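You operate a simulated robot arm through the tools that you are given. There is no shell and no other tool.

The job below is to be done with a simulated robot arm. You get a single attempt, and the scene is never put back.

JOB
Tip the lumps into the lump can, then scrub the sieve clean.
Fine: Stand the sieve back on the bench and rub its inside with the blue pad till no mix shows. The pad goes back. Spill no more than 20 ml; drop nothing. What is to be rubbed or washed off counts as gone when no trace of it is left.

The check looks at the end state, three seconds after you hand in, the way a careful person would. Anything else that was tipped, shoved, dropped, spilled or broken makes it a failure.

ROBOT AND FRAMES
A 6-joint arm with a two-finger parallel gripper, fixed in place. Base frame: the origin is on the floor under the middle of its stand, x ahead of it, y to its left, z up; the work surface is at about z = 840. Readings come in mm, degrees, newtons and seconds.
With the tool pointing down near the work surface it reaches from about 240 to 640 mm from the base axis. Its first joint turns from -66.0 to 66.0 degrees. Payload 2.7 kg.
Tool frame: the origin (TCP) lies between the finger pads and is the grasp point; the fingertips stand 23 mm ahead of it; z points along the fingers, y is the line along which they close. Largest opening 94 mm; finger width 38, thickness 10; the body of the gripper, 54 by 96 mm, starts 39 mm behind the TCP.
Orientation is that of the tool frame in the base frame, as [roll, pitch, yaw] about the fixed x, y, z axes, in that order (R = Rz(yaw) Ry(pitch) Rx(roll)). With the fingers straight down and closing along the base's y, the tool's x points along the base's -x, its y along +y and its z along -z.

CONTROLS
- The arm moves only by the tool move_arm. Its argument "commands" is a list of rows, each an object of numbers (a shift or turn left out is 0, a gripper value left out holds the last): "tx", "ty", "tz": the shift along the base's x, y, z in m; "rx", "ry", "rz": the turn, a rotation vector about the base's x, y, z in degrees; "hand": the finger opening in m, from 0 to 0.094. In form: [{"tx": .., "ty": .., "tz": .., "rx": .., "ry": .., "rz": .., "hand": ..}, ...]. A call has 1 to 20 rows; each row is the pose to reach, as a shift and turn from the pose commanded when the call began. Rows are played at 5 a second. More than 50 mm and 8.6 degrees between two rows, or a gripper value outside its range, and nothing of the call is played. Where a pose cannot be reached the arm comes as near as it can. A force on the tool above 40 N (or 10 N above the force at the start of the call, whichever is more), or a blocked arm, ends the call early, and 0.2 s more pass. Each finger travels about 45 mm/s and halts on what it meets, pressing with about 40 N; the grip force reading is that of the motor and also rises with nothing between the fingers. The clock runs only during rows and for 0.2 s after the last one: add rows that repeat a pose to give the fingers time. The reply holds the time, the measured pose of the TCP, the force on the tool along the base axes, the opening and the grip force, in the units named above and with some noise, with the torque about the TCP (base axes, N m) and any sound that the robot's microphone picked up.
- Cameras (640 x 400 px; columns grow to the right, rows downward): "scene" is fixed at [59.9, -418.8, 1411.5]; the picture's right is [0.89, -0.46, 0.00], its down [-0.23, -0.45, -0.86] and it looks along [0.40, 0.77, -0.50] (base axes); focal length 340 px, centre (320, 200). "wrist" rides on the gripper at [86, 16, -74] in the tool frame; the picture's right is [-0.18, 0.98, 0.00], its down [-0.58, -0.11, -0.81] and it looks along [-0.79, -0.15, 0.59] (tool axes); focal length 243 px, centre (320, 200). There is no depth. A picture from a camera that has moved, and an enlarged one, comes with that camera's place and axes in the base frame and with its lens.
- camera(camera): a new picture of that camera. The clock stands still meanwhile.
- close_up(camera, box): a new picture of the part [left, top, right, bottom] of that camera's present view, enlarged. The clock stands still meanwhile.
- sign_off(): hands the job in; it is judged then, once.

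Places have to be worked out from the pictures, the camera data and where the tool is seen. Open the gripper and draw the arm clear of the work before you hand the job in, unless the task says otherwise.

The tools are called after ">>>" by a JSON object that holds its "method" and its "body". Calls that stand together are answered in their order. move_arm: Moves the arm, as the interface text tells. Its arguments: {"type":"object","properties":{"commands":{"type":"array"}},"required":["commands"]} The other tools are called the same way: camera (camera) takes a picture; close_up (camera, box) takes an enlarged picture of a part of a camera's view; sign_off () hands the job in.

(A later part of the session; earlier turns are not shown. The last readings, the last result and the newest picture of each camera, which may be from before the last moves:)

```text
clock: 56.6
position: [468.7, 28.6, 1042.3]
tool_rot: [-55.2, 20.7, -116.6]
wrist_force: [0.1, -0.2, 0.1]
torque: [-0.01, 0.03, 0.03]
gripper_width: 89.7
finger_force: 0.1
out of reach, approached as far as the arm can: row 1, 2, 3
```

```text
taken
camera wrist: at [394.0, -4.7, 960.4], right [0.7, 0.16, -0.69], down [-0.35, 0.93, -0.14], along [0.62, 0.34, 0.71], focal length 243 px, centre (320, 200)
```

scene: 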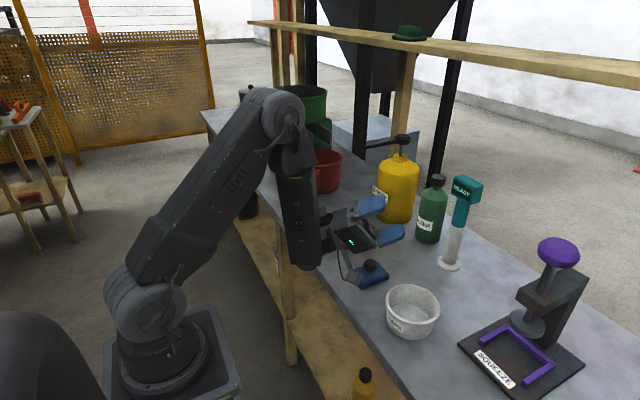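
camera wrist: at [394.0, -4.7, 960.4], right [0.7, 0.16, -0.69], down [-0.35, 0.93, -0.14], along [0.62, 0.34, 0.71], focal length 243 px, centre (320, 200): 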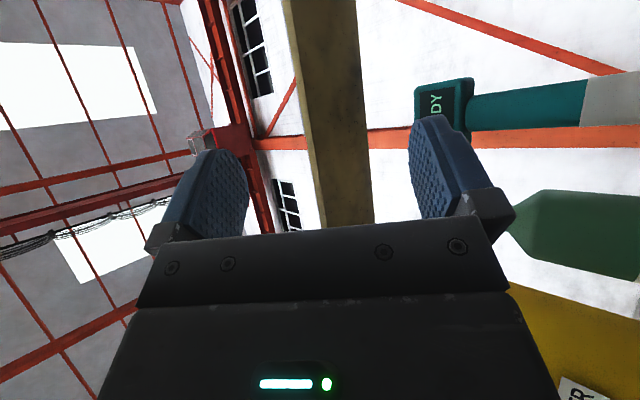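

Good: 125° is available at z ≥ ~1036 and smaller tilts lower still. I'll unwind the tilt the same way back to upright (lean kept).

>>> {"method": "move_arm", "body": {"commands": [{"tx": -0.01, "tz": 0.02, "ry": 5}, {"tx": -0.02, "tz": 0.04, "ry": 12.5}, {"tx": -0.034, "tz": 0.04, "ry": 20}, {"tx": -0.034, "tz": 0.04, "ry": 27.5}, {"tx": -0.034, "tz": 0.04, "ry": 35}, {"tx": -0.034, "tz": 0.04, "ry": 42.5}, {"tx": -0.034, "tz": 0.04, "ry": 50}, {"tx": -0.034, "tz": 0.04, "ry": 57.5}, {"tx": -0.034, "tz": 0.04, "ry": 65}, {"tx": -0.034, "tz": 0.04, "ry": 72.5}, {"tx": -0.034, "tz": 0.04, "ry": 80}, {"tx": -0.034, "tz": 0.04, "ry": 87.5}, {"tx": -0.034, "tz": 0.04, "ry": 95}, {"tx": -0.034, "tz": 0.04, "ry": 102.5}, {"tx": -0.034, "tz": 0.04, "ry": 110}, {"tx": -0.034, "tz": 0.04, "ry": 117.5}, {"tx": -0.034, "tz": 0.04, "ry": 125}, {"tx": -0.034, "tz": 0.04, "ry": 130}, {"tx": -0.034, "tz": 0.04, "ry": 130}]}}

>>> {"method": "camera", "body": {"camera": "wrist"}}

```text
clock: 60.6
position: [433.7, 27.5, 1082.1]
tool_rot: [179.9, -33.1, -89.9]
wrist_force: [0.1, -0.6, 0.1]
torque: [-0.06, 0.01, 0.04]
gripper_width: 90.1
finger_force: 0.0
```

```text
taken
camera wrist: at [417.2, -5.2, 1191.8], right [-0.98, 0.15, -0.1], down [0.11, 0.93, 0.36], along [0.15, 0.34, -0.93], focal length 243 px, centre (320, 200)
```

wrist: 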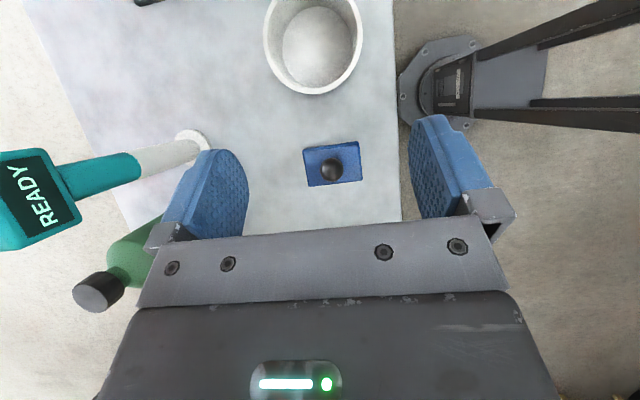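

This lets the wrist camera look nearly straight down. I'll enlarge the can and pad to measure both.

>>> {"method": "close_up", "body": {"camera": "wrist", "box": [240, 0, 420, 112]}}

>>> {"method": "close_up", "body": {"camera": "wrist", "box": [280, 120, 390, 205]}}

```text
3.56 times, centred on (330, 56) of wrist
camera zoom: at [417.2, -5.2, 1191.8], right [-0.98, 0.15, -0.1], down [0.11, 0.93, 0.36], along [0.15, 0.34, -0.93], focal length 863 px, centre (284, 712)
```

zoom: 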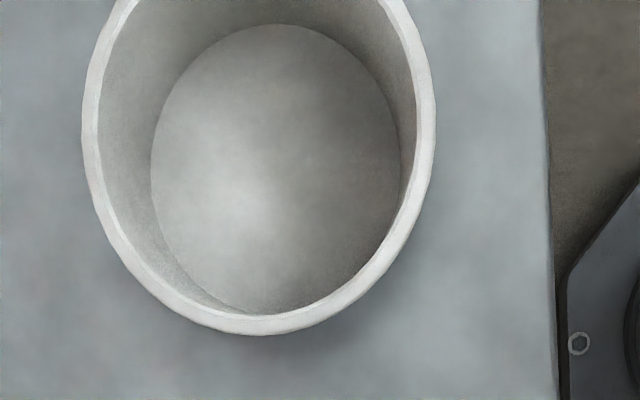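

```text
4.71 times, centred on (335, 162) of wrist
camera zoom: at [417.2, -5.2, 1191.8], right [-0.98, 0.15, -0.1], down [0.11, 0.93, 0.36], along [0.15, 0.34, -0.93], focal length 1142 px, centre (249, 376)
```

zoom: 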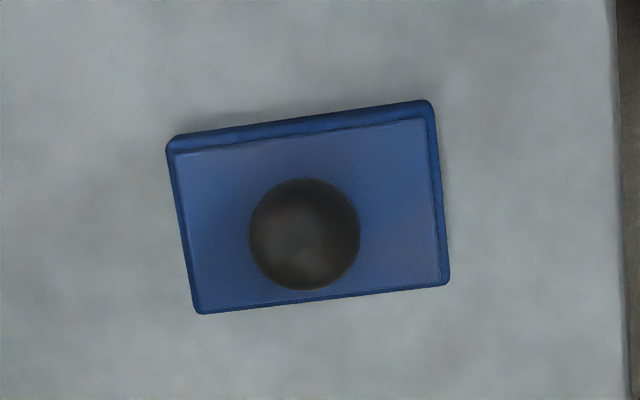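

Measured: can centre ≈ (444, -78), pad ≈ (445, 71) sized about 79 × 54 mm with a 30 mm ball knob. Now I carry the leaned hand back toward the sieve handle at safe height and look.

>>> {"method": "move_arm", "body": {"commands": [{"tx": 0.01, "ty": 0.04}, {"tx": 0.01, "ty": 0.08}, {"tx": 0.01, "ty": 0.12}, {"tx": 0.01, "ty": 0.16}, {"tx": 0.01, "ty": 0.2}, {"tx": 0.01, "ty": 0.24}, {"tx": 0.01, "ty": 0.28}, {"tx": 0.01, "ty": 0.32, "tz": -0.02}, {"tx": 0.01, "ty": 0.34, "tz": -0.04}, {"tx": 0.01, "ty": 0.34, "tz": -0.04}]}}

>>> {"method": "camera", "body": {"camera": "wrist"}}

>>> {"method": "camera", "body": {"camera": "scene"}}

```text
clock: 62.8
position: [437.8, 359.9, 1039.9]
tool_rot: [180.0, -33.0, -90.0]
wrist_force: [0.8, -0.1, 0.2]
torque: [0.01, 0.02, -0.02]
gripper_width: 89.8
finger_force: 0.0
out of reach, approached as far as the arm can: row 9, 10
```

```text
taken
camera wrist: at [421.0, 326.5, 1150.3], right [-0.98, 0.15, -0.1], down [0.11, 0.93, 0.36], along [0.15, 0.34, -0.93], focal length 243 px, centre (320, 200)
```

wrist: 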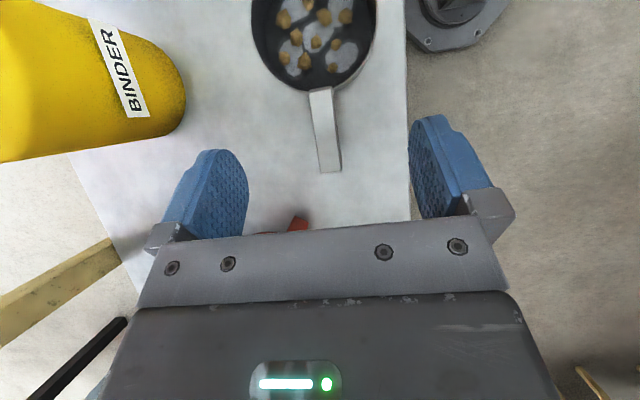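

```text
taken
```

scene: 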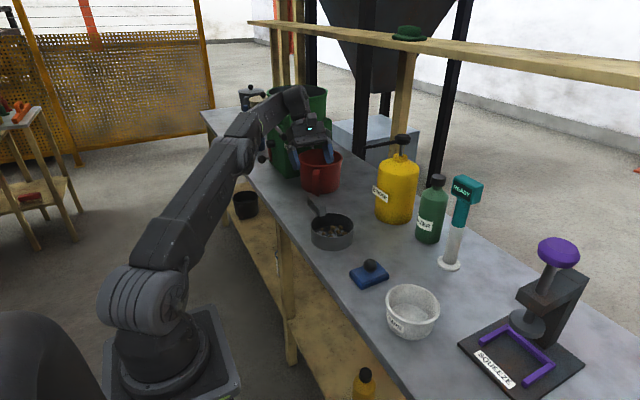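

The straight carry hit the arm's reach limit (wrist radius ~636) but the view is good. I'll enlarge the sieve and handle to fix the grip point, which I plan near y 343.

>>> {"method": "close_up", "body": {"camera": "wrist", "box": [240, 0, 420, 180]}}

```text
2.22 times, centred on (330, 90) of wrist
camera zoom: at [421.0, 326.5, 1150.3], right [-0.98, 0.15, -0.1], down [0.11, 0.93, 0.36], along [0.15, 0.34, -0.93], focal length 539 px, centre (298, 444)
```

zoom: 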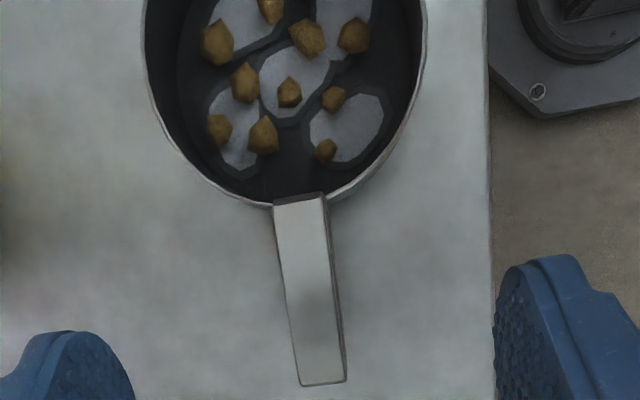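

The handle's top centreline is at x ≈ 443.3 from y 309 to 388. I'll go to (443.3, 343, 960) with the fingers open and check alignment.

>>> {"method": "move_arm", "body": {"commands": [{"tx": 0.002, "ty": -0.008, "tz": -0.02}, {"tx": 0.005, "ty": -0.017, "tz": -0.04}, {"tx": 0.005, "ty": -0.017, "tz": -0.06}, {"tx": 0.005, "ty": -0.017, "tz": -0.08}, {"tx": 0.005, "ty": -0.017, "tz": -0.08}]}}

>>> {"method": "camera", "body": {"camera": "wrist"}}

>>> {"method": "close_up", "body": {"camera": "scene", "box": [260, 100, 370, 260]}}

```text
clock: 64.0
position: [442.6, 343.0, 961.1]
tool_rot: [180.0, -33.0, -89.9]
wrist_force: [0.1, 0.4, -0.1]
torque: [0.03, 0.0, -0.04]
gripper_width: 90.0
finger_force: 0.0
```

```text
taken
camera wrist: at [425.8, 309.8, 1070.7], right [-0.98, 0.15, -0.1], down [0.11, 0.93, 0.36], along [0.15, 0.34, -0.93], focal length 243 px, centre (320, 200)
```

wrist: 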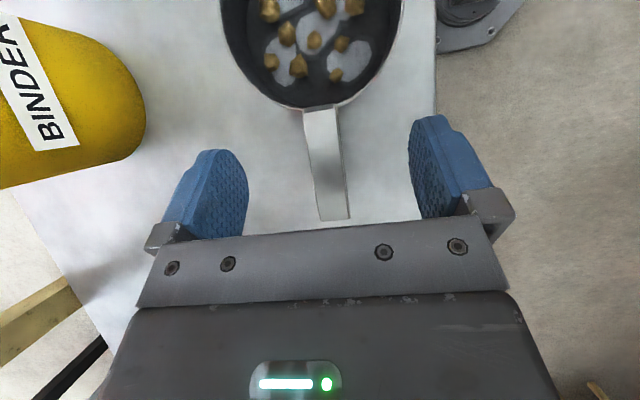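

```text
2.50 times, centred on (315, 180) of scene
camera zoom: at [59.9, -418.8, 1411.5], right [0.89, -0.46, 0.0], down [-0.23, -0.45, -0.86], along [0.4, 0.77, -0.5], focal length 851 px, centre (332, 250)
```

zoom: 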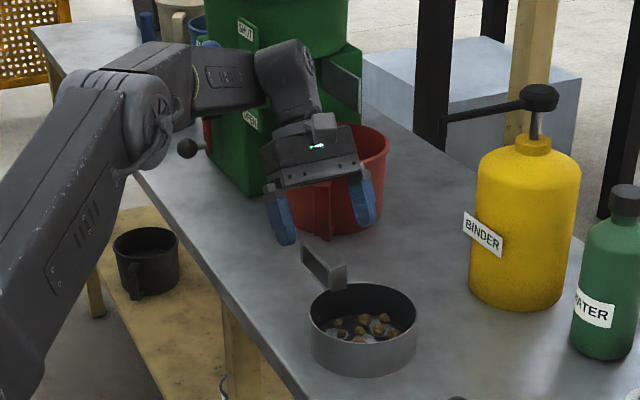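

Alignment is good (handle at x ≈ 444). I'll go down to z ≈ 896 in small steps.

>>> {"method": "move_arm", "body": {"commands": [{"tx": 0.001, "tz": -0.02}, {"tx": 0.001, "tz": -0.04}, {"tx": 0.001, "tz": -0.055}, {"tx": 0.001, "tz": -0.065}, {"tx": 0.001, "tz": -0.065}]}}

>>> {"method": "camera", "body": {"camera": "wrist"}}

>>> {"method": "close_up", "body": {"camera": "scene", "box": [260, 130, 370, 260]}}

```text
clock: 65.2
position: [442.7, 341.5, 896.5]
tool_rot: [179.9, -32.9, -90.0]
wrist_force: [0.6, 0.4, 0.0]
torque: [0.02, 0.02, -0.02]
gripper_width: 90.1
finger_force: 0.1
```

```text
taken
camera wrist: at [426.3, 309.7, 1006.3], right [-0.98, 0.15, -0.1], down [0.11, 0.93, 0.36], along [0.15, 0.34, -0.93], focal length 243 px, centre (320, 200)
```

wrist: 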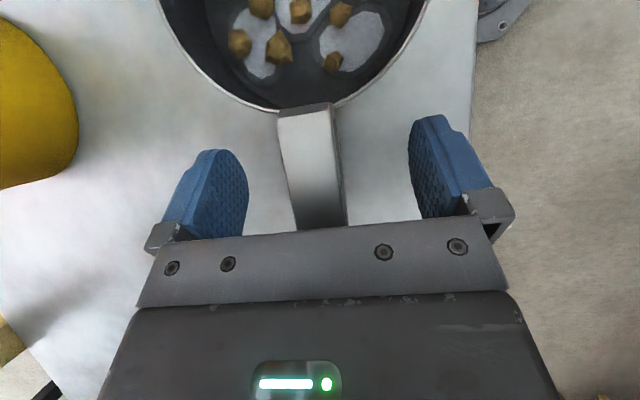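

```text
3.08 times, centred on (315, 195) of scene
camera zoom: at [59.9, -418.8, 1411.5], right [0.89, -0.46, 0.0], down [-0.23, -0.45, -0.86], along [0.4, 0.77, -0.5], focal length 1048 px, centre (335, 215)
```

zoom: 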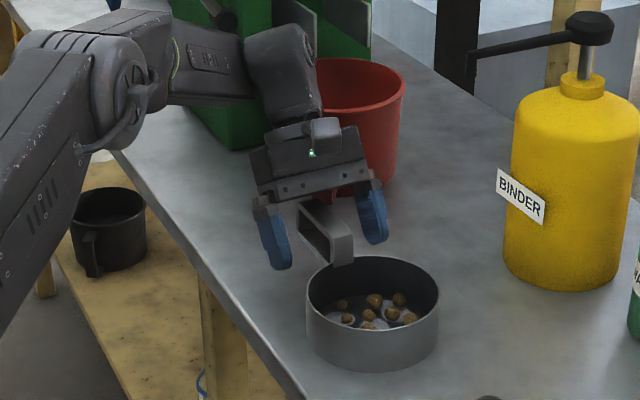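

The hand straddles the handle without contact. I close the fingers, holding position.

>>> {"method": "move_arm", "body": {"commands": [{"hand": 0.06}, {"hand": 0.04}, {"hand": 0.03}, {"hand": 0.02}, {"hand": 0.01}, {"hand": 0.0}, {"hand": 0.0}, {"hand": 0.0}]}}

>>> {"method": "camera", "body": {"camera": "wrist"}}

>>> {"method": "close_up", "body": {"camera": "scene", "box": [260, 130, 370, 260]}}

```text
clock: 67.0
position: [443.4, 343.0, 897.2]
tool_rot: [-180.0, -33.0, -89.9]
wrist_force: [0.7, 0.0, 0.4]
torque: [-0.05, -0.27, 0.16]
gripper_width: 21.7
finger_force: 40.0
```

```text
taken
camera wrist: at [426.4, 309.6, 1006.7], right [-0.98, 0.15, -0.1], down [0.11, 0.93, 0.36], along [0.15, 0.34, -0.93], focal length 243 px, centre (320, 200)
```

wrist: 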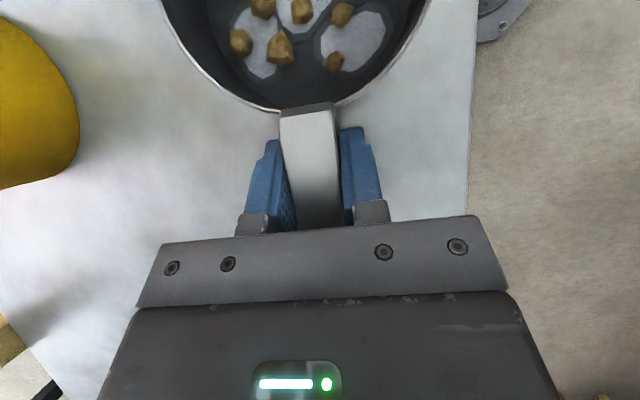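

```text
3.08 times, centred on (315, 195) of scene
camera zoom: at [59.9, -418.8, 1411.5], right [0.89, -0.46, 0.0], down [-0.23, -0.45, -0.86], along [0.4, 0.77, -0.5], focal length 1048 px, centre (335, 215)
```

zoom: 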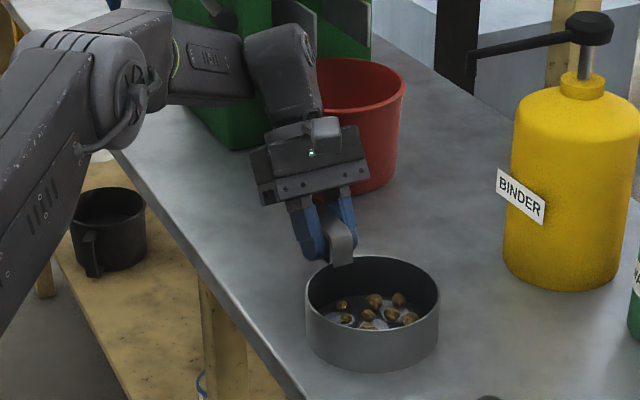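

The handle is held at 21.7 mm. I'll lift 50 mm gently and check it stays level.

>>> {"method": "move_arm", "body": {"commands": [{"tz": 0.005}, {"tz": 0.012}, {"tz": 0.022}, {"tz": 0.034}, {"tz": 0.045}, {"tz": 0.05}, {"tz": 0.05}]}}

>>> {"method": "close_up", "body": {"camera": "scene", "box": [260, 130, 370, 260]}}

>>> {"method": "camera", "body": {"camera": "wrist"}}

```text
clock: 68.6
position: [444.5, 343.0, 946.7]
tool_rot: [179.9, -33.1, -90.1]
wrist_force: [0.3, 0.0, -2.8]
torque: [0.24, 0.01, 0.01]
gripper_width: 22.0
finger_force: 40.1
```

```text
3.08 times, centred on (315, 195) of scene
camera zoom: at [59.9, -418.8, 1411.5], right [0.89, -0.46, 0.0], down [-0.23, -0.45, -0.86], along [0.4, 0.77, -0.5], focal length 1048 px, centre (335, 215)
```

zoom: 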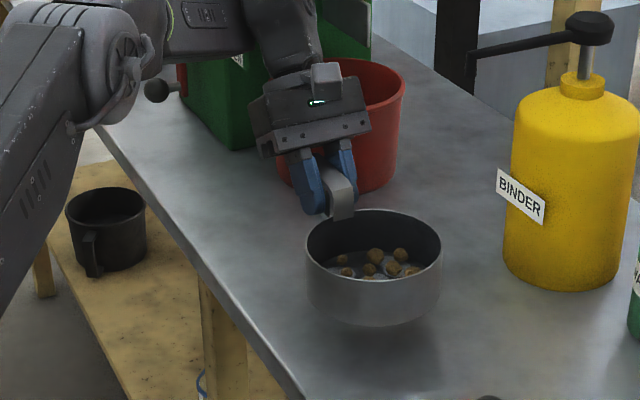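

```text
taken
camera wrist: at [426.9, 309.8, 1056.4], right [-0.98, 0.15, -0.1], down [0.11, 0.93, 0.36], along [0.15, 0.34, -0.93], focal length 243 px, centre (320, 200)
```

wrist: 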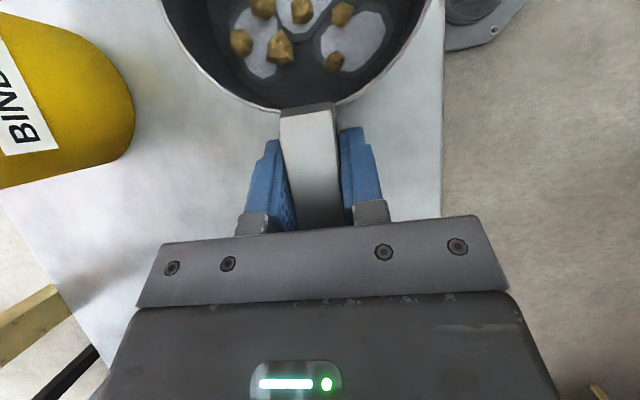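

The grip held firm and level. I'll now carry the sieve toward the can at moderate speed, rising to z ≈ 1060.

>>> {"method": "move_arm", "body": {"commands": [{"ty": -0.006, "tz": 0.006}, {"ty": -0.018, "tz": 0.014}, {"ty": -0.036, "tz": 0.022}, {"ty": -0.056, "tz": 0.032}, {"ty": -0.076, "tz": 0.042}, {"tx": -0.001, "ty": -0.096, "tz": 0.052}, {"tx": -0.002, "ty": -0.116, "tz": 0.062}, {"tx": -0.003, "ty": -0.136, "tz": 0.072}, {"tx": -0.004, "ty": -0.156, "tz": 0.082}, {"tx": -0.005, "ty": -0.176, "tz": 0.092}, {"tx": -0.006, "ty": -0.196, "tz": 0.1}, {"tx": -0.007, "ty": -0.216, "tz": 0.106}, {"tx": -0.008, "ty": -0.236, "tz": 0.11}, {"tx": -0.009, "ty": -0.256, "tz": 0.113}, {"tx": -0.0105, "ty": -0.276, "tz": 0.113}, {"tx": -0.0105, "ty": -0.294, "tz": 0.113}, {"tx": -0.0105, "ty": -0.31, "tz": 0.113}, {"tx": -0.0105, "ty": -0.32, "tz": 0.113}, {"tx": -0.0105, "ty": -0.326, "tz": 0.113}, {"tx": -0.0105, "ty": -0.326, "tz": 0.113}]}}

>>> {"method": "camera", "body": {"camera": "scene"}}

>>> {"method": "camera", "body": {"camera": "wrist"}}

```text
clock: 72.8
position: [433.2, 17.4, 1059.1]
tool_rot: [180.0, -33.1, -90.1]
wrist_force: [0.5, 0.0, -3.0]
torque: [0.22, 0.02, -0.03]
gripper_width: 22.0
finger_force: 40.1
```

```text
taken
```

scene: 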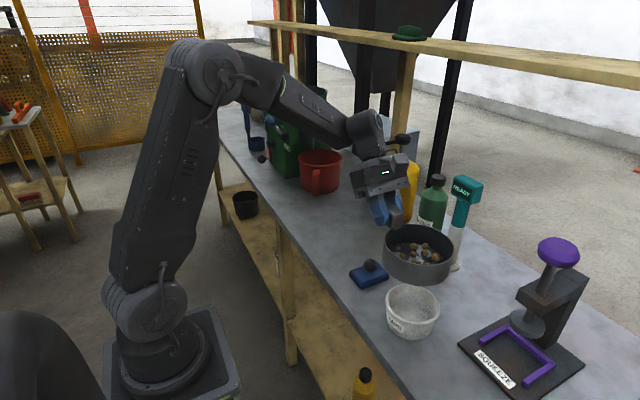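

```text
taken
camera wrist: at [415.9, -16.3, 1169.2], right [-0.98, 0.15, -0.1], down [0.11, 0.93, 0.36], along [0.15, 0.34, -0.93], focal length 243 px, centre (320, 200)
```

wrist: 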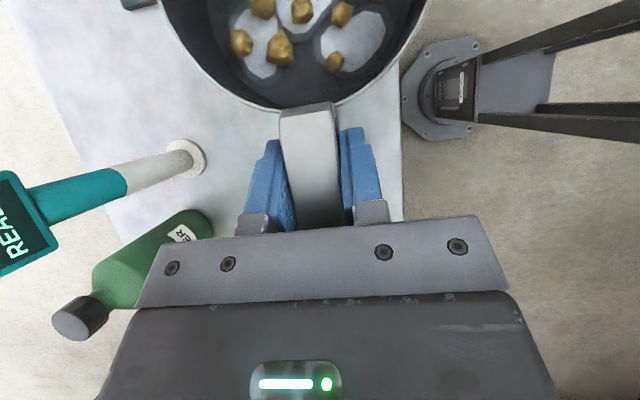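

The sieve is over the can at a safe height. I'll tilt it to 70° slowly (lumps should gather against the lower wall but stay inside).

>>> {"method": "move_arm", "body": {"commands": [{"ry": -4}, {"ry": -8}, {"ry": -12}, {"ry": -16}, {"ry": -20}, {"ry": -24}, {"ry": -28}, {"ry": -32}, {"ry": -36}, {"ry": -40}, {"ry": -44}, {"ry": -48}, {"ry": -52}, {"ry": -56}, {"ry": -60}, {"ry": -64}, {"ry": -67}, {"ry": -70}, {"ry": -70}]}}

>>> {"method": "camera", "body": {"camera": "scene"}}

>>> {"method": "close_up", "body": {"camera": "scene", "box": [340, 180, 480, 350]}}

```text
clock: 76.8
position: [433.4, 16.7, 1059.3]
tool_rot: [-107.0, -10.7, -121.4]
wrist_force: [-0.6, -0.1, -2.7]
torque: [0.24, 0.14, -0.01]
gripper_width: 21.8
finger_force: 39.7
```

```text
taken
```

scene: 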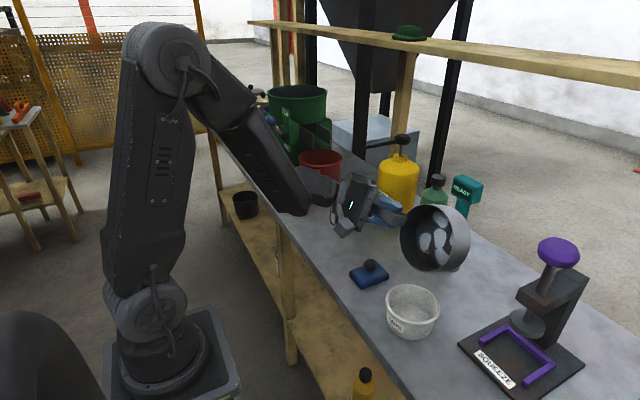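

```text
2.35 times, centred on (410, 265) of scene
camera zoom: at [59.9, -418.8, 1411.5], right [0.89, -0.46, 0.0], down [-0.23, -0.45, -0.86], along [0.4, 0.77, -0.5], focal length 801 px, centre (108, 47)
```

zoom: 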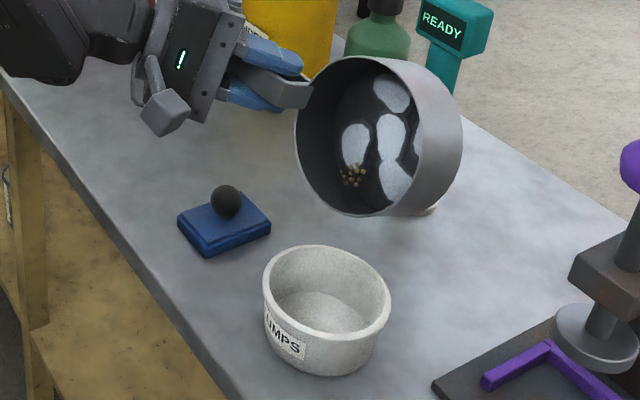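

The lumps seem gathered at the lower wall. A closer look before pouring.

>>> {"method": "close_up", "body": {"camera": "scene", "box": [395, 195, 475, 280]}}

>>> {"method": "camera", "body": {"camera": "wrist"}}

```text
4.71 times, centred on (435, 238) of scene
camera zoom: at [59.9, -418.8, 1411.5], right [0.89, -0.46, 0.0], down [-0.23, -0.45, -0.86], along [0.4, 0.77, -0.5], focal length 1602 px, centre (-221, 24)
```

zoom: 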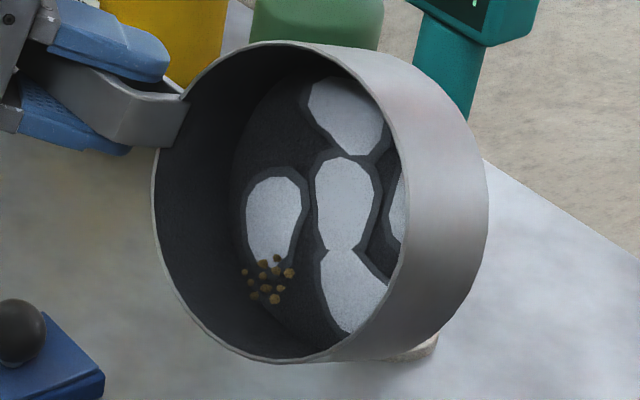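

```text
taken
camera wrist: at [323.7, -16.1, 1081.6], right [-0.24, 0.15, -0.96], down [-0.3, 0.93, 0.23], along [0.92, 0.34, -0.18], focal length 243 px, centre (320, 200)
```

wrist: 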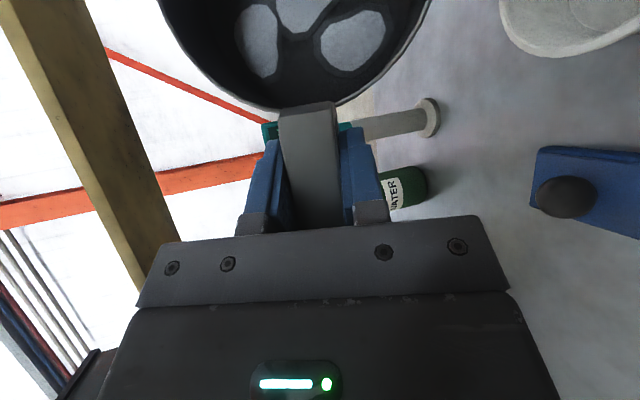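

I see a small cluster of pieces near the lower wall, rendered smaller than before. I'll hold still for a moment and look again, including the can and the bench below.

>>> {"method": "move_arm", "body": {"commands": [{"tz": 0.0}, {"tz": 0.0}]}}

>>> {"method": "close_up", "body": {"camera": "scene", "box": [395, 195, 475, 280]}}

>>> {"method": "close_up", "body": {"camera": "scene", "box": [340, 240, 470, 350]}}

```text
clock: 77.4
position: [432.8, 17.6, 1059.4]
tool_rot: [-107.0, -10.7, -121.5]
wrist_force: [0.1, 0.2, -3.5]
torque: [0.27, 0.1, 0.01]
gripper_width: 21.6
finger_force: 40.0
```

```text
4.71 times, centred on (435, 238) of scene
camera zoom: at [59.9, -418.8, 1411.5], right [0.89, -0.46, 0.0], down [-0.23, -0.45, -0.86], along [0.4, 0.77, -0.5], focal length 1602 px, centre (-221, 24)
```

zoom: 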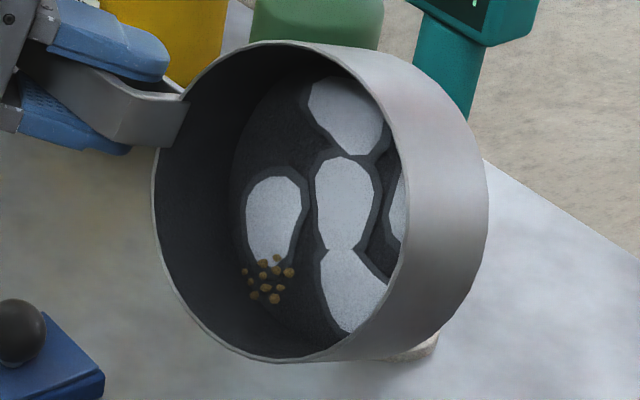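

```text
3.64 times, centred on (405, 295) of scene
camera zoom: at [59.9, -418.8, 1411.5], right [0.89, -0.46, 0.0], down [-0.23, -0.45, -0.86], along [0.4, 0.77, -0.5], focal length 1238 px, centre (11, -146)
```

zoom: 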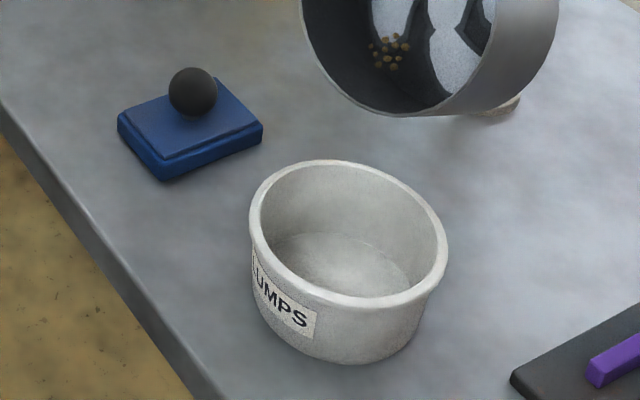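

The heap is stable inside the sieve at 70°, nothing has fallen. I'll bring the sieve lower and slightly outward so its lip sits about 45 mm above the can's rim centre.

>>> {"method": "move_arm", "body": {"commands": [{"tx": 0.004, "tz": -0.01}, {"tx": 0.008, "tz": -0.02}, {"tx": 0.012, "tz": -0.03}, {"tx": 0.016, "tz": -0.04}, {"tx": 0.02, "tz": -0.05}, {"tx": 0.02, "tz": -0.058}, {"tx": 0.02, "tz": -0.058}]}}

>>> {"method": "camera", "body": {"camera": "scene"}}

>>> {"method": "close_up", "body": {"camera": "scene", "box": [340, 200, 480, 350]}}

```text
clock: 79.0
position: [452.9, 17.1, 1001.2]
tool_rot: [-107.0, -10.7, -121.4]
wrist_force: [-0.6, -0.1, -2.3]
torque: [0.25, 0.1, -0.02]
gripper_width: 22.1
finger_force: 39.9
```

```text
taken
```

scene: 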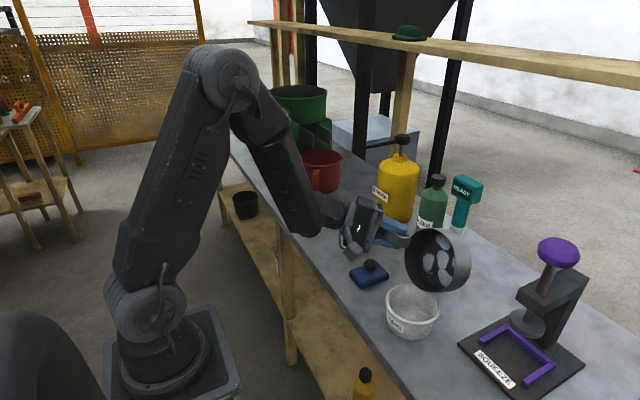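

```text
2.67 times, centred on (410, 275) of scene
camera zoom: at [59.9, -418.8, 1411.5], right [0.89, -0.46, 0.0], down [-0.23, -0.45, -0.86], along [0.4, 0.77, -0.5], focal length 908 px, centre (80, 0)
```

zoom: 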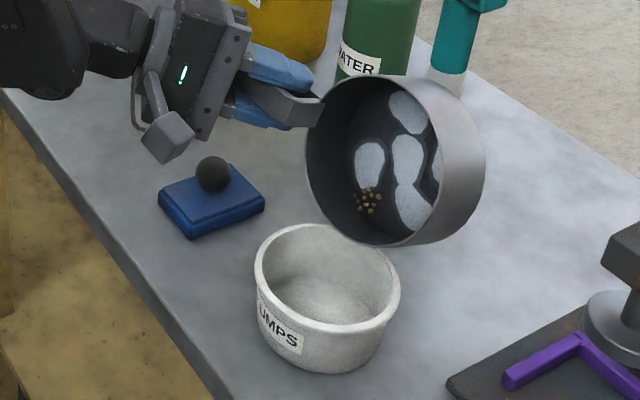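

The lip projects right above the can's centre. I'll now tilt on slowly from 70° to 90°, shifting x to keep the lip over the can.

>>> {"method": "move_arm", "body": {"commands": [{"tx": -0.0015, "ry": -2}, {"tx": -0.003, "ry": -4}, {"tx": -0.005, "ry": -6}, {"tx": -0.0065, "ry": -8}, {"tx": -0.008, "ry": -10}, {"tx": -0.01, "ry": -12}, {"tx": -0.0115, "ry": -14}, {"tx": -0.013, "ry": -16}, {"tx": -0.0145, "ry": -18}, {"tx": -0.016, "ry": -20}, {"tx": -0.016, "ry": -20}]}}

>>> {"method": "close_up", "body": {"camera": "scene", "box": [340, 200, 480, 350]}}

```text
clock: 81.4
position: [438.2, 16.1, 1002.1]
tool_rot: [-90.0, 0.0, -123.0]
wrist_force: [-0.7, -0.4, -2.4]
torque: [0.21, 0.09, 0.01]
gripper_width: 21.8
finger_force: 40.0
```

```text
2.67 times, centred on (410, 275) of scene
camera zoom: at [59.9, -418.8, 1411.5], right [0.89, -0.46, 0.0], down [-0.23, -0.45, -0.86], along [0.4, 0.77, -0.5], focal length 908 px, centre (80, 0)
```

zoom: 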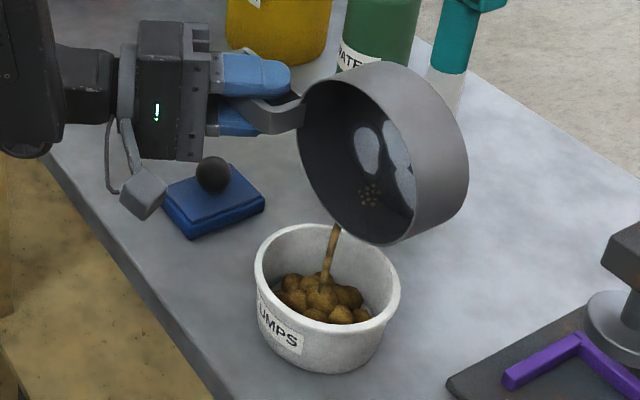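

The lumps are pouring as a stream into the can's middle. I'll continue the tilt to 112° slowly, keeping the lip over the can.

>>> {"method": "move_arm", "body": {"commands": [{"tx": -0.002, "ry": -2}, {"tx": -0.004, "ry": -4}, {"tx": -0.006, "ry": -6}, {"tx": -0.008, "ry": -8}, {"tx": -0.01, "ry": -10}, {"tx": -0.012, "ry": -12}, {"tx": -0.014, "ry": -14}, {"tx": -0.0155, "ry": -16}, {"tx": -0.017, "ry": -18}, {"tx": -0.0185, "ry": -20}, {"tx": -0.02, "ry": -22}, {"tx": -0.02, "ry": -22}, {"tx": -0.02, "ry": -22}, {"tx": -0.02, "ry": -22}]}}

>>> {"method": "close_up", "body": {"camera": "scene", "box": [340, 200, 480, 350]}}

>>> {"method": "camera", "body": {"camera": "wrist"}}

```text
clock: 84.4
position: [417.0, 16.6, 1000.6]
tool_rot: [-71.4, 11.7, -121.1]
wrist_force: [0.4, 0.1, -2.5]
torque: [0.19, 0.07, -0.02]
gripper_width: 21.9
finger_force: 39.6
```

```text
2.67 times, centred on (410, 275) of scene
camera zoom: at [59.9, -418.8, 1411.5], right [0.89, -0.46, 0.0], down [-0.23, -0.45, -0.86], along [0.4, 0.77, -0.5], focal length 908 px, centre (80, 0)
```

zoom: 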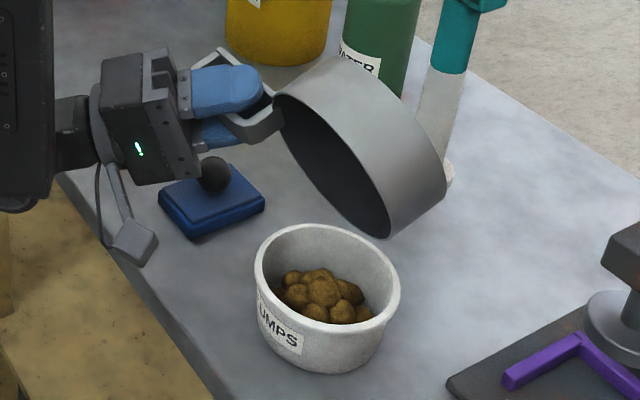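

```text
taken
camera wrist: at [320.7, -16.2, 945.5], right [0.46, 0.15, -0.87], down [-0.37, 0.93, -0.03], along [0.81, 0.34, 0.48], focal length 243 px, centre (320, 200)
```

wrist: 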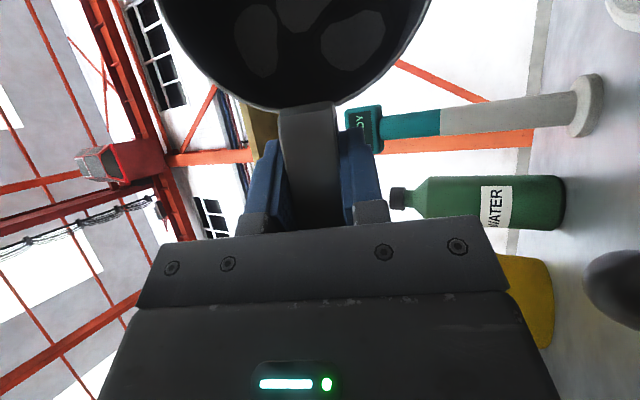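

The lumps are in the can and the stream has ended. I'll tilt a bit further to 120° (rising 25 mm) and hold, to be sure the sieve is empty.

>>> {"method": "move_arm", "body": {"commands": [{"tz": 0.008, "ry": -2}, {"tx": -0.001, "tz": 0.016, "ry": -4}, {"tx": -0.002, "tz": 0.022, "ry": -6}, {"tx": -0.003, "tz": 0.026, "ry": -8}, {"tx": -0.003, "tz": 0.026, "ry": -8}, {"tx": -0.003, "tz": 0.026, "ry": -8}, {"tx": -0.003, "tz": 0.026, "ry": -8}, {"tx": -0.003, "tz": 0.026, "ry": -8}]}}

>>> {"method": "close_up", "body": {"camera": "scene", "box": [340, 180, 480, 350]}}

```text
clock: 86.2
position: [414.5, 16.0, 1029.2]
tool_rot: [-64.3, 15.8, -119.4]
wrist_force: [0.0, 0.1, -3.4]
torque: [0.15, 0.06, 0.01]
gripper_width: 21.6
finger_force: 40.3
```

```text
2.35 times, centred on (410, 265) of scene
camera zoom: at [59.9, -418.8, 1411.5], right [0.89, -0.46, 0.0], down [-0.23, -0.45, -0.86], along [0.4, 0.77, -0.5], focal length 801 px, centre (108, 47)
```

zoom: 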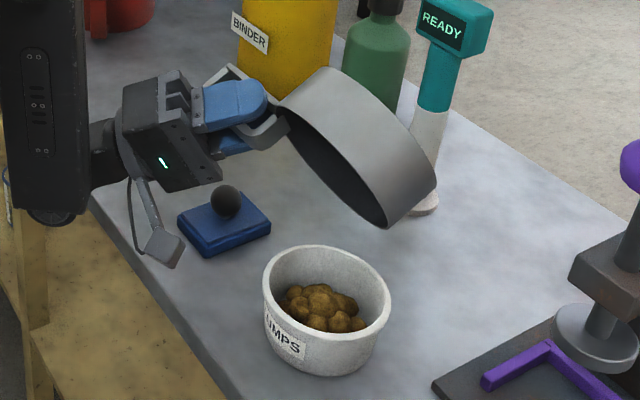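

The can holds the lumps, nothing on the bench. I'll bring the sieve back to 70° at z ≈ 1060 and look inside it.

>>> {"method": "move_arm", "body": {"commands": [{"tz": 0.004, "ry": 5}, {"tx": 0.002, "tz": 0.008, "ry": 10}, {"tx": 0.004, "tz": 0.012, "ry": 15}, {"tx": 0.006, "tz": 0.016, "ry": 20}, {"tx": 0.008, "tz": 0.02, "ry": 25}, {"tx": 0.011, "tz": 0.024, "ry": 30}, {"tx": 0.014, "tz": 0.028, "ry": 35}, {"tx": 0.017, "tz": 0.031, "ry": 40}, {"tx": 0.019, "tz": 0.031, "ry": 45}, {"tx": 0.019, "tz": 0.031, "ry": 50}, {"tx": 0.019, "tz": 0.031, "ry": 50}]}}

>>> {"method": "close_up", "body": {"camera": "scene", "box": [395, 195, 475, 280]}}

>>> {"method": "close_up", "body": {"camera": "scene", "box": [340, 240, 470, 350]}}

```text
clock: 88.6
position: [432.8, 17.1, 1058.9]
tool_rot: [-107.1, -10.8, -121.4]
wrist_force: [-0.3, 0.7, -2.4]
torque: [0.13, 0.07, 0.05]
gripper_width: 21.7
finger_force: 40.0
```

```text
4.71 times, centred on (435, 238) of scene
camera zoom: at [59.9, -418.8, 1411.5], right [0.89, -0.46, 0.0], down [-0.23, -0.45, -0.86], along [0.4, 0.77, -0.5], focal length 1602 px, centre (-221, 24)
```

zoom: 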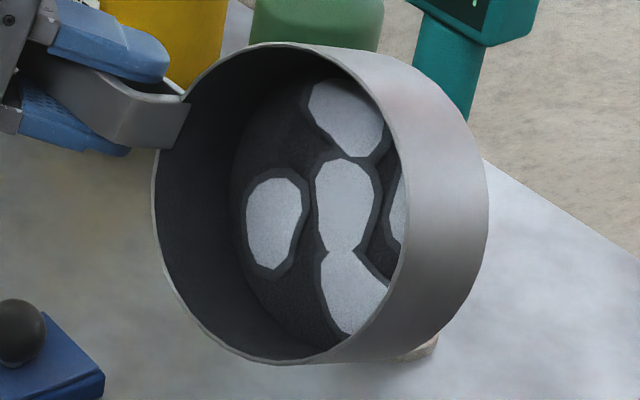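

```text
3.64 times, centred on (405, 295) of scene
camera zoom: at [59.9, -418.8, 1411.5], right [0.89, -0.46, 0.0], down [-0.23, -0.45, -0.86], along [0.4, 0.77, -0.5], focal length 1238 px, centre (11, -146)
```

zoom: 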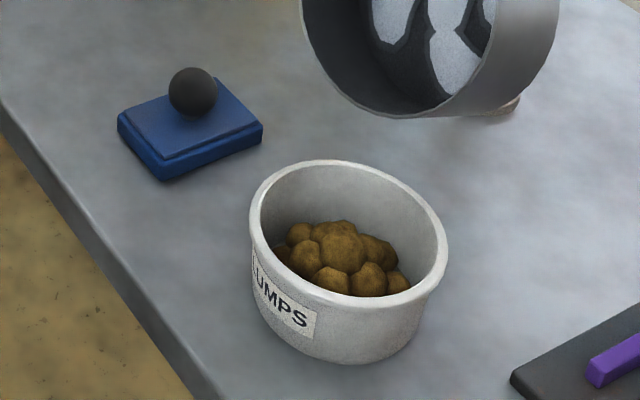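

The sieve is empty of lumps; only the mix patches remain. I'll turn it upright again here.

>>> {"method": "move_arm", "body": {"commands": [{"ry": 5}, {"ry": 10}, {"ry": 15}, {"ry": 20}, {"ry": 25}, {"ry": 30}, {"ry": 35}, {"ry": 40}, {"ry": 45}, {"ry": 50}, {"ry": 55}, {"ry": 60}, {"ry": 65}, {"ry": 70}, {"ry": 70}]}}

>>> {"method": "camera", "body": {"camera": "wrist"}}

>>> {"method": "camera", "body": {"camera": "scene"}}

```text
clock: 91.8
position: [433.3, 16.5, 1058.8]
tool_rot: [180.0, -33.1, -89.9]
wrist_force: [0.7, -0.9, -2.5]
torque: [0.16, 0.04, 0.02]
gripper_width: 22.0
finger_force: 40.0
```

```text
taken
camera wrist: at [416.5, -16.2, 1168.4], right [-0.98, 0.15, -0.1], down [0.11, 0.93, 0.36], along [0.15, 0.34, -0.93], focal length 243 px, centre (320, 200)
```

wrist: 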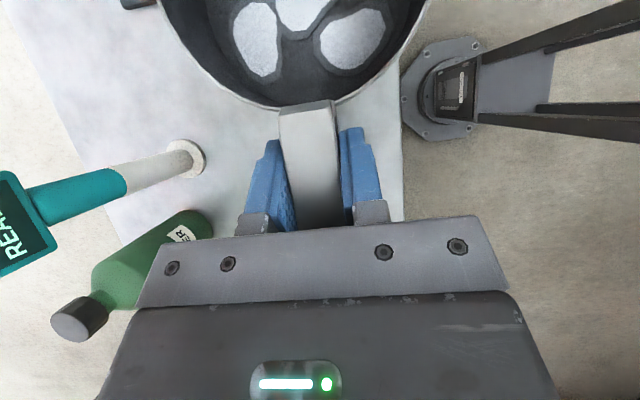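

```text
taken
```

scene: 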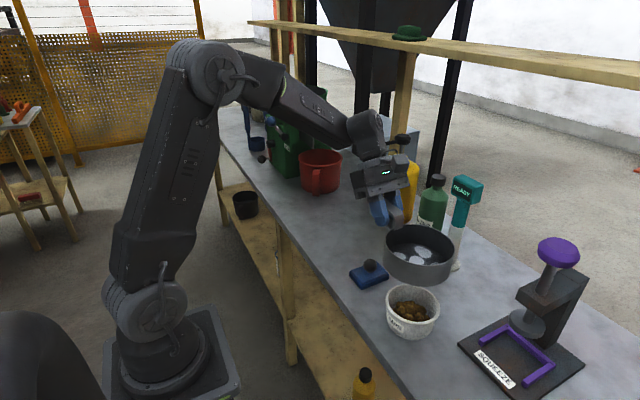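

Upright and unslipped. I carry the sieve back along the same path to 50 mm above its original place.

>>> {"method": "move_arm", "body": {"commands": [{"ty": 0.006}, {"ty": 0.016}, {"tx": 0.001, "ty": 0.032}, {"tx": 0.002, "ty": 0.05}, {"tx": 0.003, "ty": 0.07, "tz": -0.002}, {"tx": 0.004, "ty": 0.09, "tz": -0.006}, {"tx": 0.005, "ty": 0.11, "tz": -0.012}, {"tx": 0.006, "ty": 0.13, "tz": -0.02}, {"tx": 0.007, "ty": 0.15, "tz": -0.03}, {"tx": 0.008, "ty": 0.17, "tz": -0.04}, {"tx": 0.009, "ty": 0.19, "tz": -0.05}, {"tx": 0.01, "ty": 0.21, "tz": -0.06}, {"tx": 0.0105, "ty": 0.23, "tz": -0.07}, {"tx": 0.0105, "ty": 0.25, "tz": -0.08}, {"tx": 0.0105, "ty": 0.27, "tz": -0.09}, {"tx": 0.0105, "ty": 0.29, "tz": -0.1}, {"tx": 0.0105, "ty": 0.308, "tz": -0.106}, {"tx": 0.0105, "ty": 0.32, "tz": -0.11}, {"tx": 0.0105, "ty": 0.326, "tz": -0.112}, {"tx": 0.0105, "ty": 0.326, "tz": -0.112}]}}

>>> {"method": "close_up", "body": {"camera": "scene", "box": [260, 130, 370, 260]}}

```text
clock: 96.0
position: [444.8, 343.1, 945.8]
tool_rot: [179.9, -33.0, -90.0]
wrist_force: [-0.7, 1.1, -2.2]
torque: [0.16, 0.0, -0.02]
gripper_width: 21.9
finger_force: 39.9
```

```text
3.08 times, centred on (315, 195) of scene
camera zoom: at [59.9, -418.8, 1411.5], right [0.89, -0.46, 0.0], down [-0.23, -0.45, -0.86], along [0.4, 0.77, -0.5], focal length 1048 px, centre (335, 215)
```

zoom: 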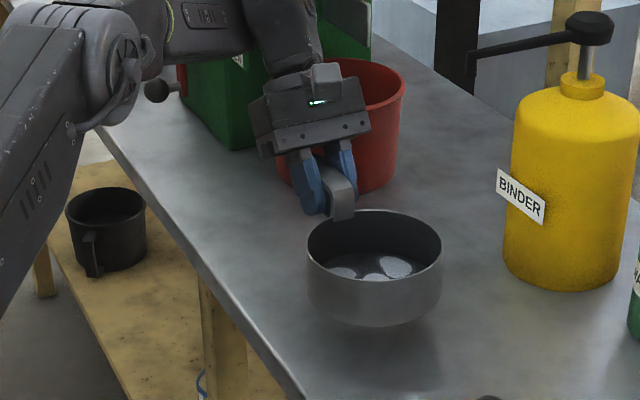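

Right above its old place. I lower it 49 mm, slowing near the bench.

>>> {"method": "move_arm", "body": {"commands": [{"tz": -0.012}, {"tz": -0.024}, {"tz": -0.034}, {"tz": -0.041}, {"tz": -0.046}, {"tz": -0.0485}, {"tz": -0.0485}]}}

>>> {"method": "move_arm", "body": {"commands": [{"tz": -0.0005}, {"tz": -0.001}, {"tz": -0.0015}, {"tz": -0.0015}]}}

```text
clock: 97.6
position: [443.1, 342.7, 896.6]
tool_rot: [179.9, -33.0, -90.1]
wrist_force: [-0.1, 0.2, -2.3]
torque: [0.17, 0.01, -0.01]
gripper_width: 21.9
finger_force: 39.9
```

```text
clock: 98.6
position: [443.9, 343.4, 895.7]
tool_rot: [-180.0, -32.9, -90.0]
wrist_force: [-1.0, 0.4, 0.9]
torque: [0.04, 0.01, -0.05]
gripper_width: 22.0
finger_force: 39.9
```

The weight is now carried by the bench. I open the fingers in place.

>>> {"method": "move_arm", "body": {"commands": [{"hand": 0.03}, {"hand": 0.045}, {"hand": 0.06}, {"hand": 0.075}, {"hand": 0.09}, {"hand": 0.09}]}}

>>> {"method": "close_up", "body": {"camera": "scene", "box": [260, 130, 370, 260]}}

>>> {"method": "camera", "body": {"camera": "wrist"}}

```text
clock: 100.0
position: [444.0, 343.0, 895.7]
tool_rot: [179.9, -33.0, -90.0]
wrist_force: [0.4, -0.8, -0.6]
torque: [0.02, 0.02, 0.0]
gripper_width: 89.7
finger_force: 0.1
```

```text
3.08 times, centred on (315, 195) of scene
camera zoom: at [59.9, -418.8, 1411.5], right [0.89, -0.46, 0.0], down [-0.23, -0.45, -0.86], along [0.4, 0.77, -0.5], focal length 1048 px, centre (335, 215)
```

zoom: 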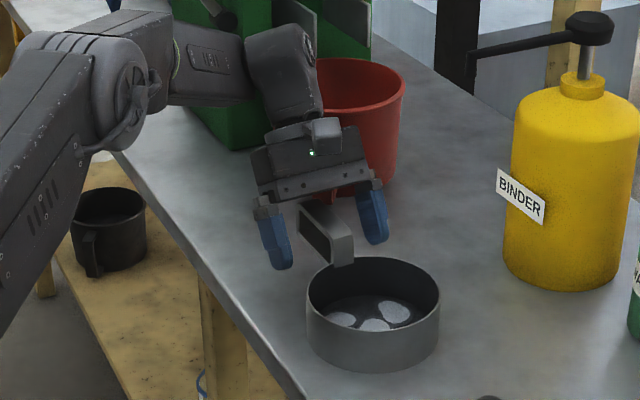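

```text
taken
camera wrist: at [426.9, 309.7, 1006.1], right [-0.98, 0.15, -0.1], down [0.11, 0.93, 0.36], along [0.15, 0.34, -0.93], focal length 243 px, centre (320, 200)
```

wrist: 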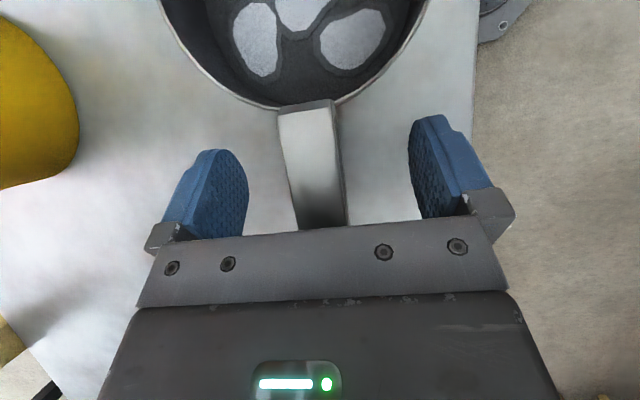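

The sieve stands back in its place. I raise the hand clear, then travel to above the pad while removing the lean so the tool points straight down.

>>> {"method": "move_arm", "body": {"commands": [{"tz": 0.03}, {"tz": 0.06}, {"tz": 0.09}, {"ty": -0.03, "tz": 0.1}, {"ty": -0.06, "tz": 0.1, "rx": 5}, {"ty": -0.09, "tz": 0.1, "rx": 10}, {"ty": -0.12, "tz": 0.1, "rx": 15}, {"ty": -0.15, "tz": 0.1, "rx": 20}, {"ty": -0.18, "tz": 0.1, "rx": 25}, {"ty": -0.21, "tz": 0.1, "rx": 30}, {"tx": 0.001, "ty": -0.24, "tz": 0.1, "rx": 33}, {"tx": 0.0015, "ty": -0.272, "tz": 0.1, "rx": 33}, {"tx": 0.0015, "ty": -0.272, "tz": 0.1, "rx": 33}]}}

>>> {"method": "camera", "body": {"camera": "wrist"}}

>>> {"method": "camera", "body": {"camera": "scene"}}

```text
clock: 102.8
position: [444.9, 70.3, 996.2]
tool_rot: [179.9, 0.0, -90.0]
wrist_force: [-0.4, 0.1, -0.7]
torque: [0.05, 0.0, 0.0]
gripper_width: 90.1
finger_force: 0.1
```

```text
taken
camera wrist: at [428.0, -17.8, 1071.2], right [-0.98, 0.18, 0.0], down [0.11, 0.58, 0.81], along [0.15, 0.79, -0.59], focal length 243 px, centre (320, 200)
```

wrist: 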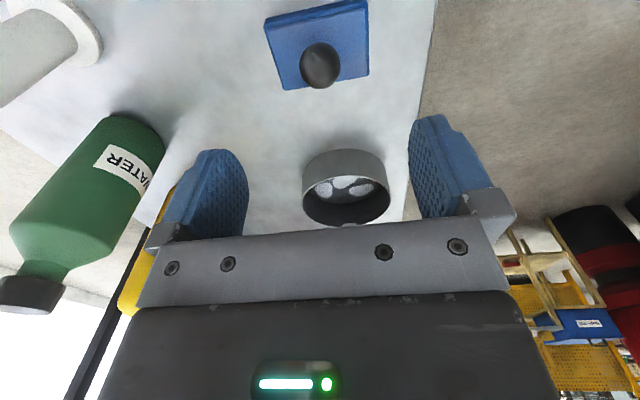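

```text
taken
```

scene: 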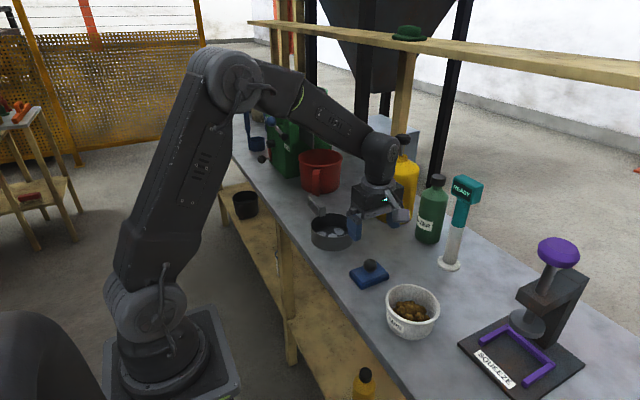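

The knob appears almost exactly under the grasp point. An enlarged look for fine centring.

>>> {"method": "close_up", "body": {"camera": "wrist", "box": [250, 0, 390, 100]}}

```text
4.00 times, centred on (320, 50) of wrist
camera zoom: at [428.0, -17.8, 1071.2], right [-0.98, 0.18, 0.0], down [0.11, 0.58, 0.81], along [0.15, 0.79, -0.59], focal length 970 px, centre (320, 800)
```

zoom: 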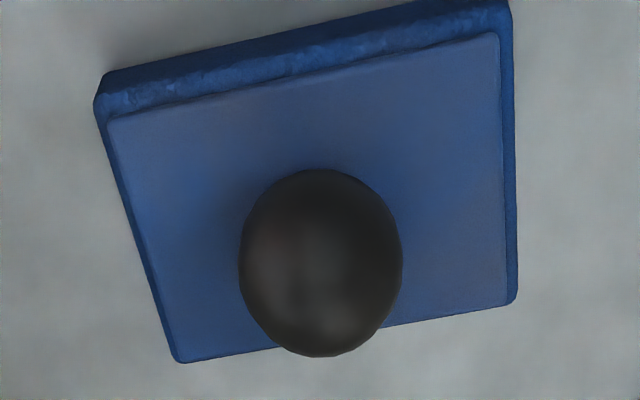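

Knob centre ≈ (444.5, 71, 877). I'll shift 1.5 mm in y and go down to z ≈ 888, where the fingertips stay a few mm above the pad's top.

>>> {"method": "move_arm", "body": {"commands": [{"ty": 0.0015, "tz": -0.03, "hand": 0.07}, {"ty": 0.0015, "tz": -0.06, "hand": 0.06}, {"ty": 0.0015, "tz": -0.085, "hand": 0.06}, {"ty": 0.0015, "tz": -0.1, "hand": 0.06}, {"ty": 0.0015, "tz": -0.108, "hand": 0.06}, {"ty": 0.0015, "tz": -0.108, "hand": 0.06}]}}

>>> {"method": "camera", "body": {"camera": "wrist"}}

>>> {"method": "close_up", "body": {"camera": "scene", "box": [320, 190, 440, 300]}}

```text
clock: 104.2
position: [445.4, 72.8, 886.6]
tool_rot: [-180.0, 0.1, -90.1]
wrist_force: [-0.6, 0.4, -0.1]
torque: [0.0, 0.01, 0.0]
gripper_width: 60.4
finger_force: 0.0
```

```text
taken
camera wrist: at [428.2, -15.0, 962.7], right [-0.98, 0.18, 0.0], down [0.11, 0.58, 0.81], along [0.15, 0.79, -0.59], focal length 243 px, centre (320, 200)
```

wrist: 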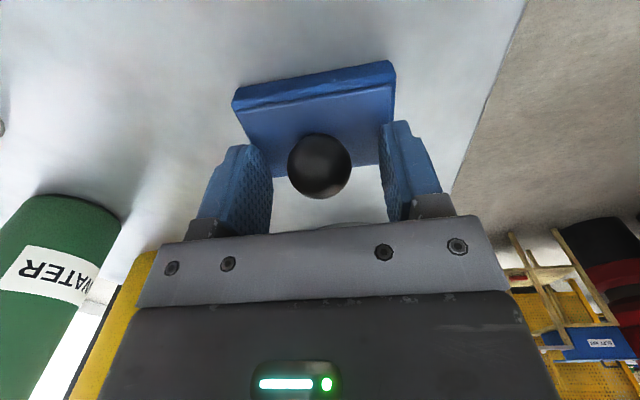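

```text
3.64 times, centred on (380, 245) of scene
camera zoom: at [59.9, -418.8, 1411.5], right [0.89, -0.46, 0.0], down [-0.23, -0.45, -0.86], along [0.4, 0.77, -0.5], focal length 1238 px, centre (102, 36)
```

zoom: 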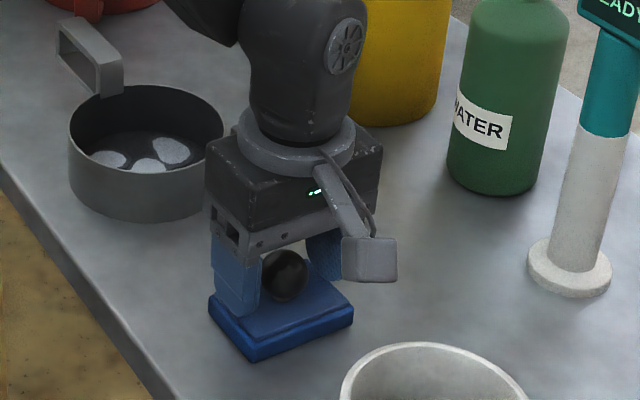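

The ball is centred between the fingers and the tips are clear of the pad's top. I close on the knob.

>>> {"method": "move_arm", "body": {"commands": [{"hand": 0.045}, {"hand": 0.035}, {"hand": 0.028}, {"hand": 0.02}, {"hand": 0.01}, {"hand": 0.0}, {"hand": 0.0}]}}

>>> {"method": "camera", "body": {"camera": "wrist"}}

```text
clock: 105.8
position: [444.7, 73.2, 889.0]
tool_rot: [-180.0, 0.0, -90.0]
wrist_force: [0.4, -0.7, 0.6]
torque: [0.02, -0.05, 0.03]
gripper_width: 29.6
finger_force: 39.4
```

```text
taken
camera wrist: at [428.2, -15.1, 963.0], right [-0.98, 0.18, 0.0], down [0.11, 0.58, 0.81], along [0.15, 0.79, -0.59], focal length 243 px, centre (320, 200)
```

wrist: 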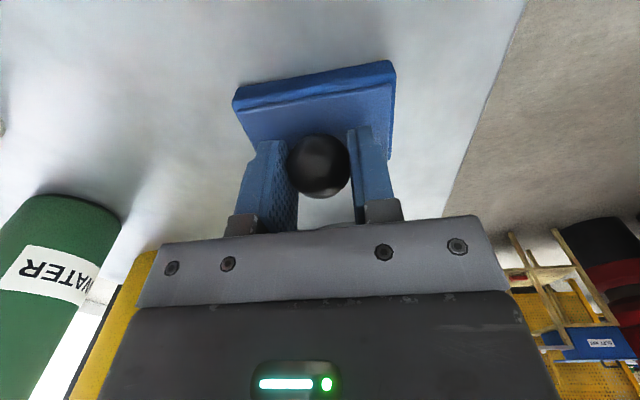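

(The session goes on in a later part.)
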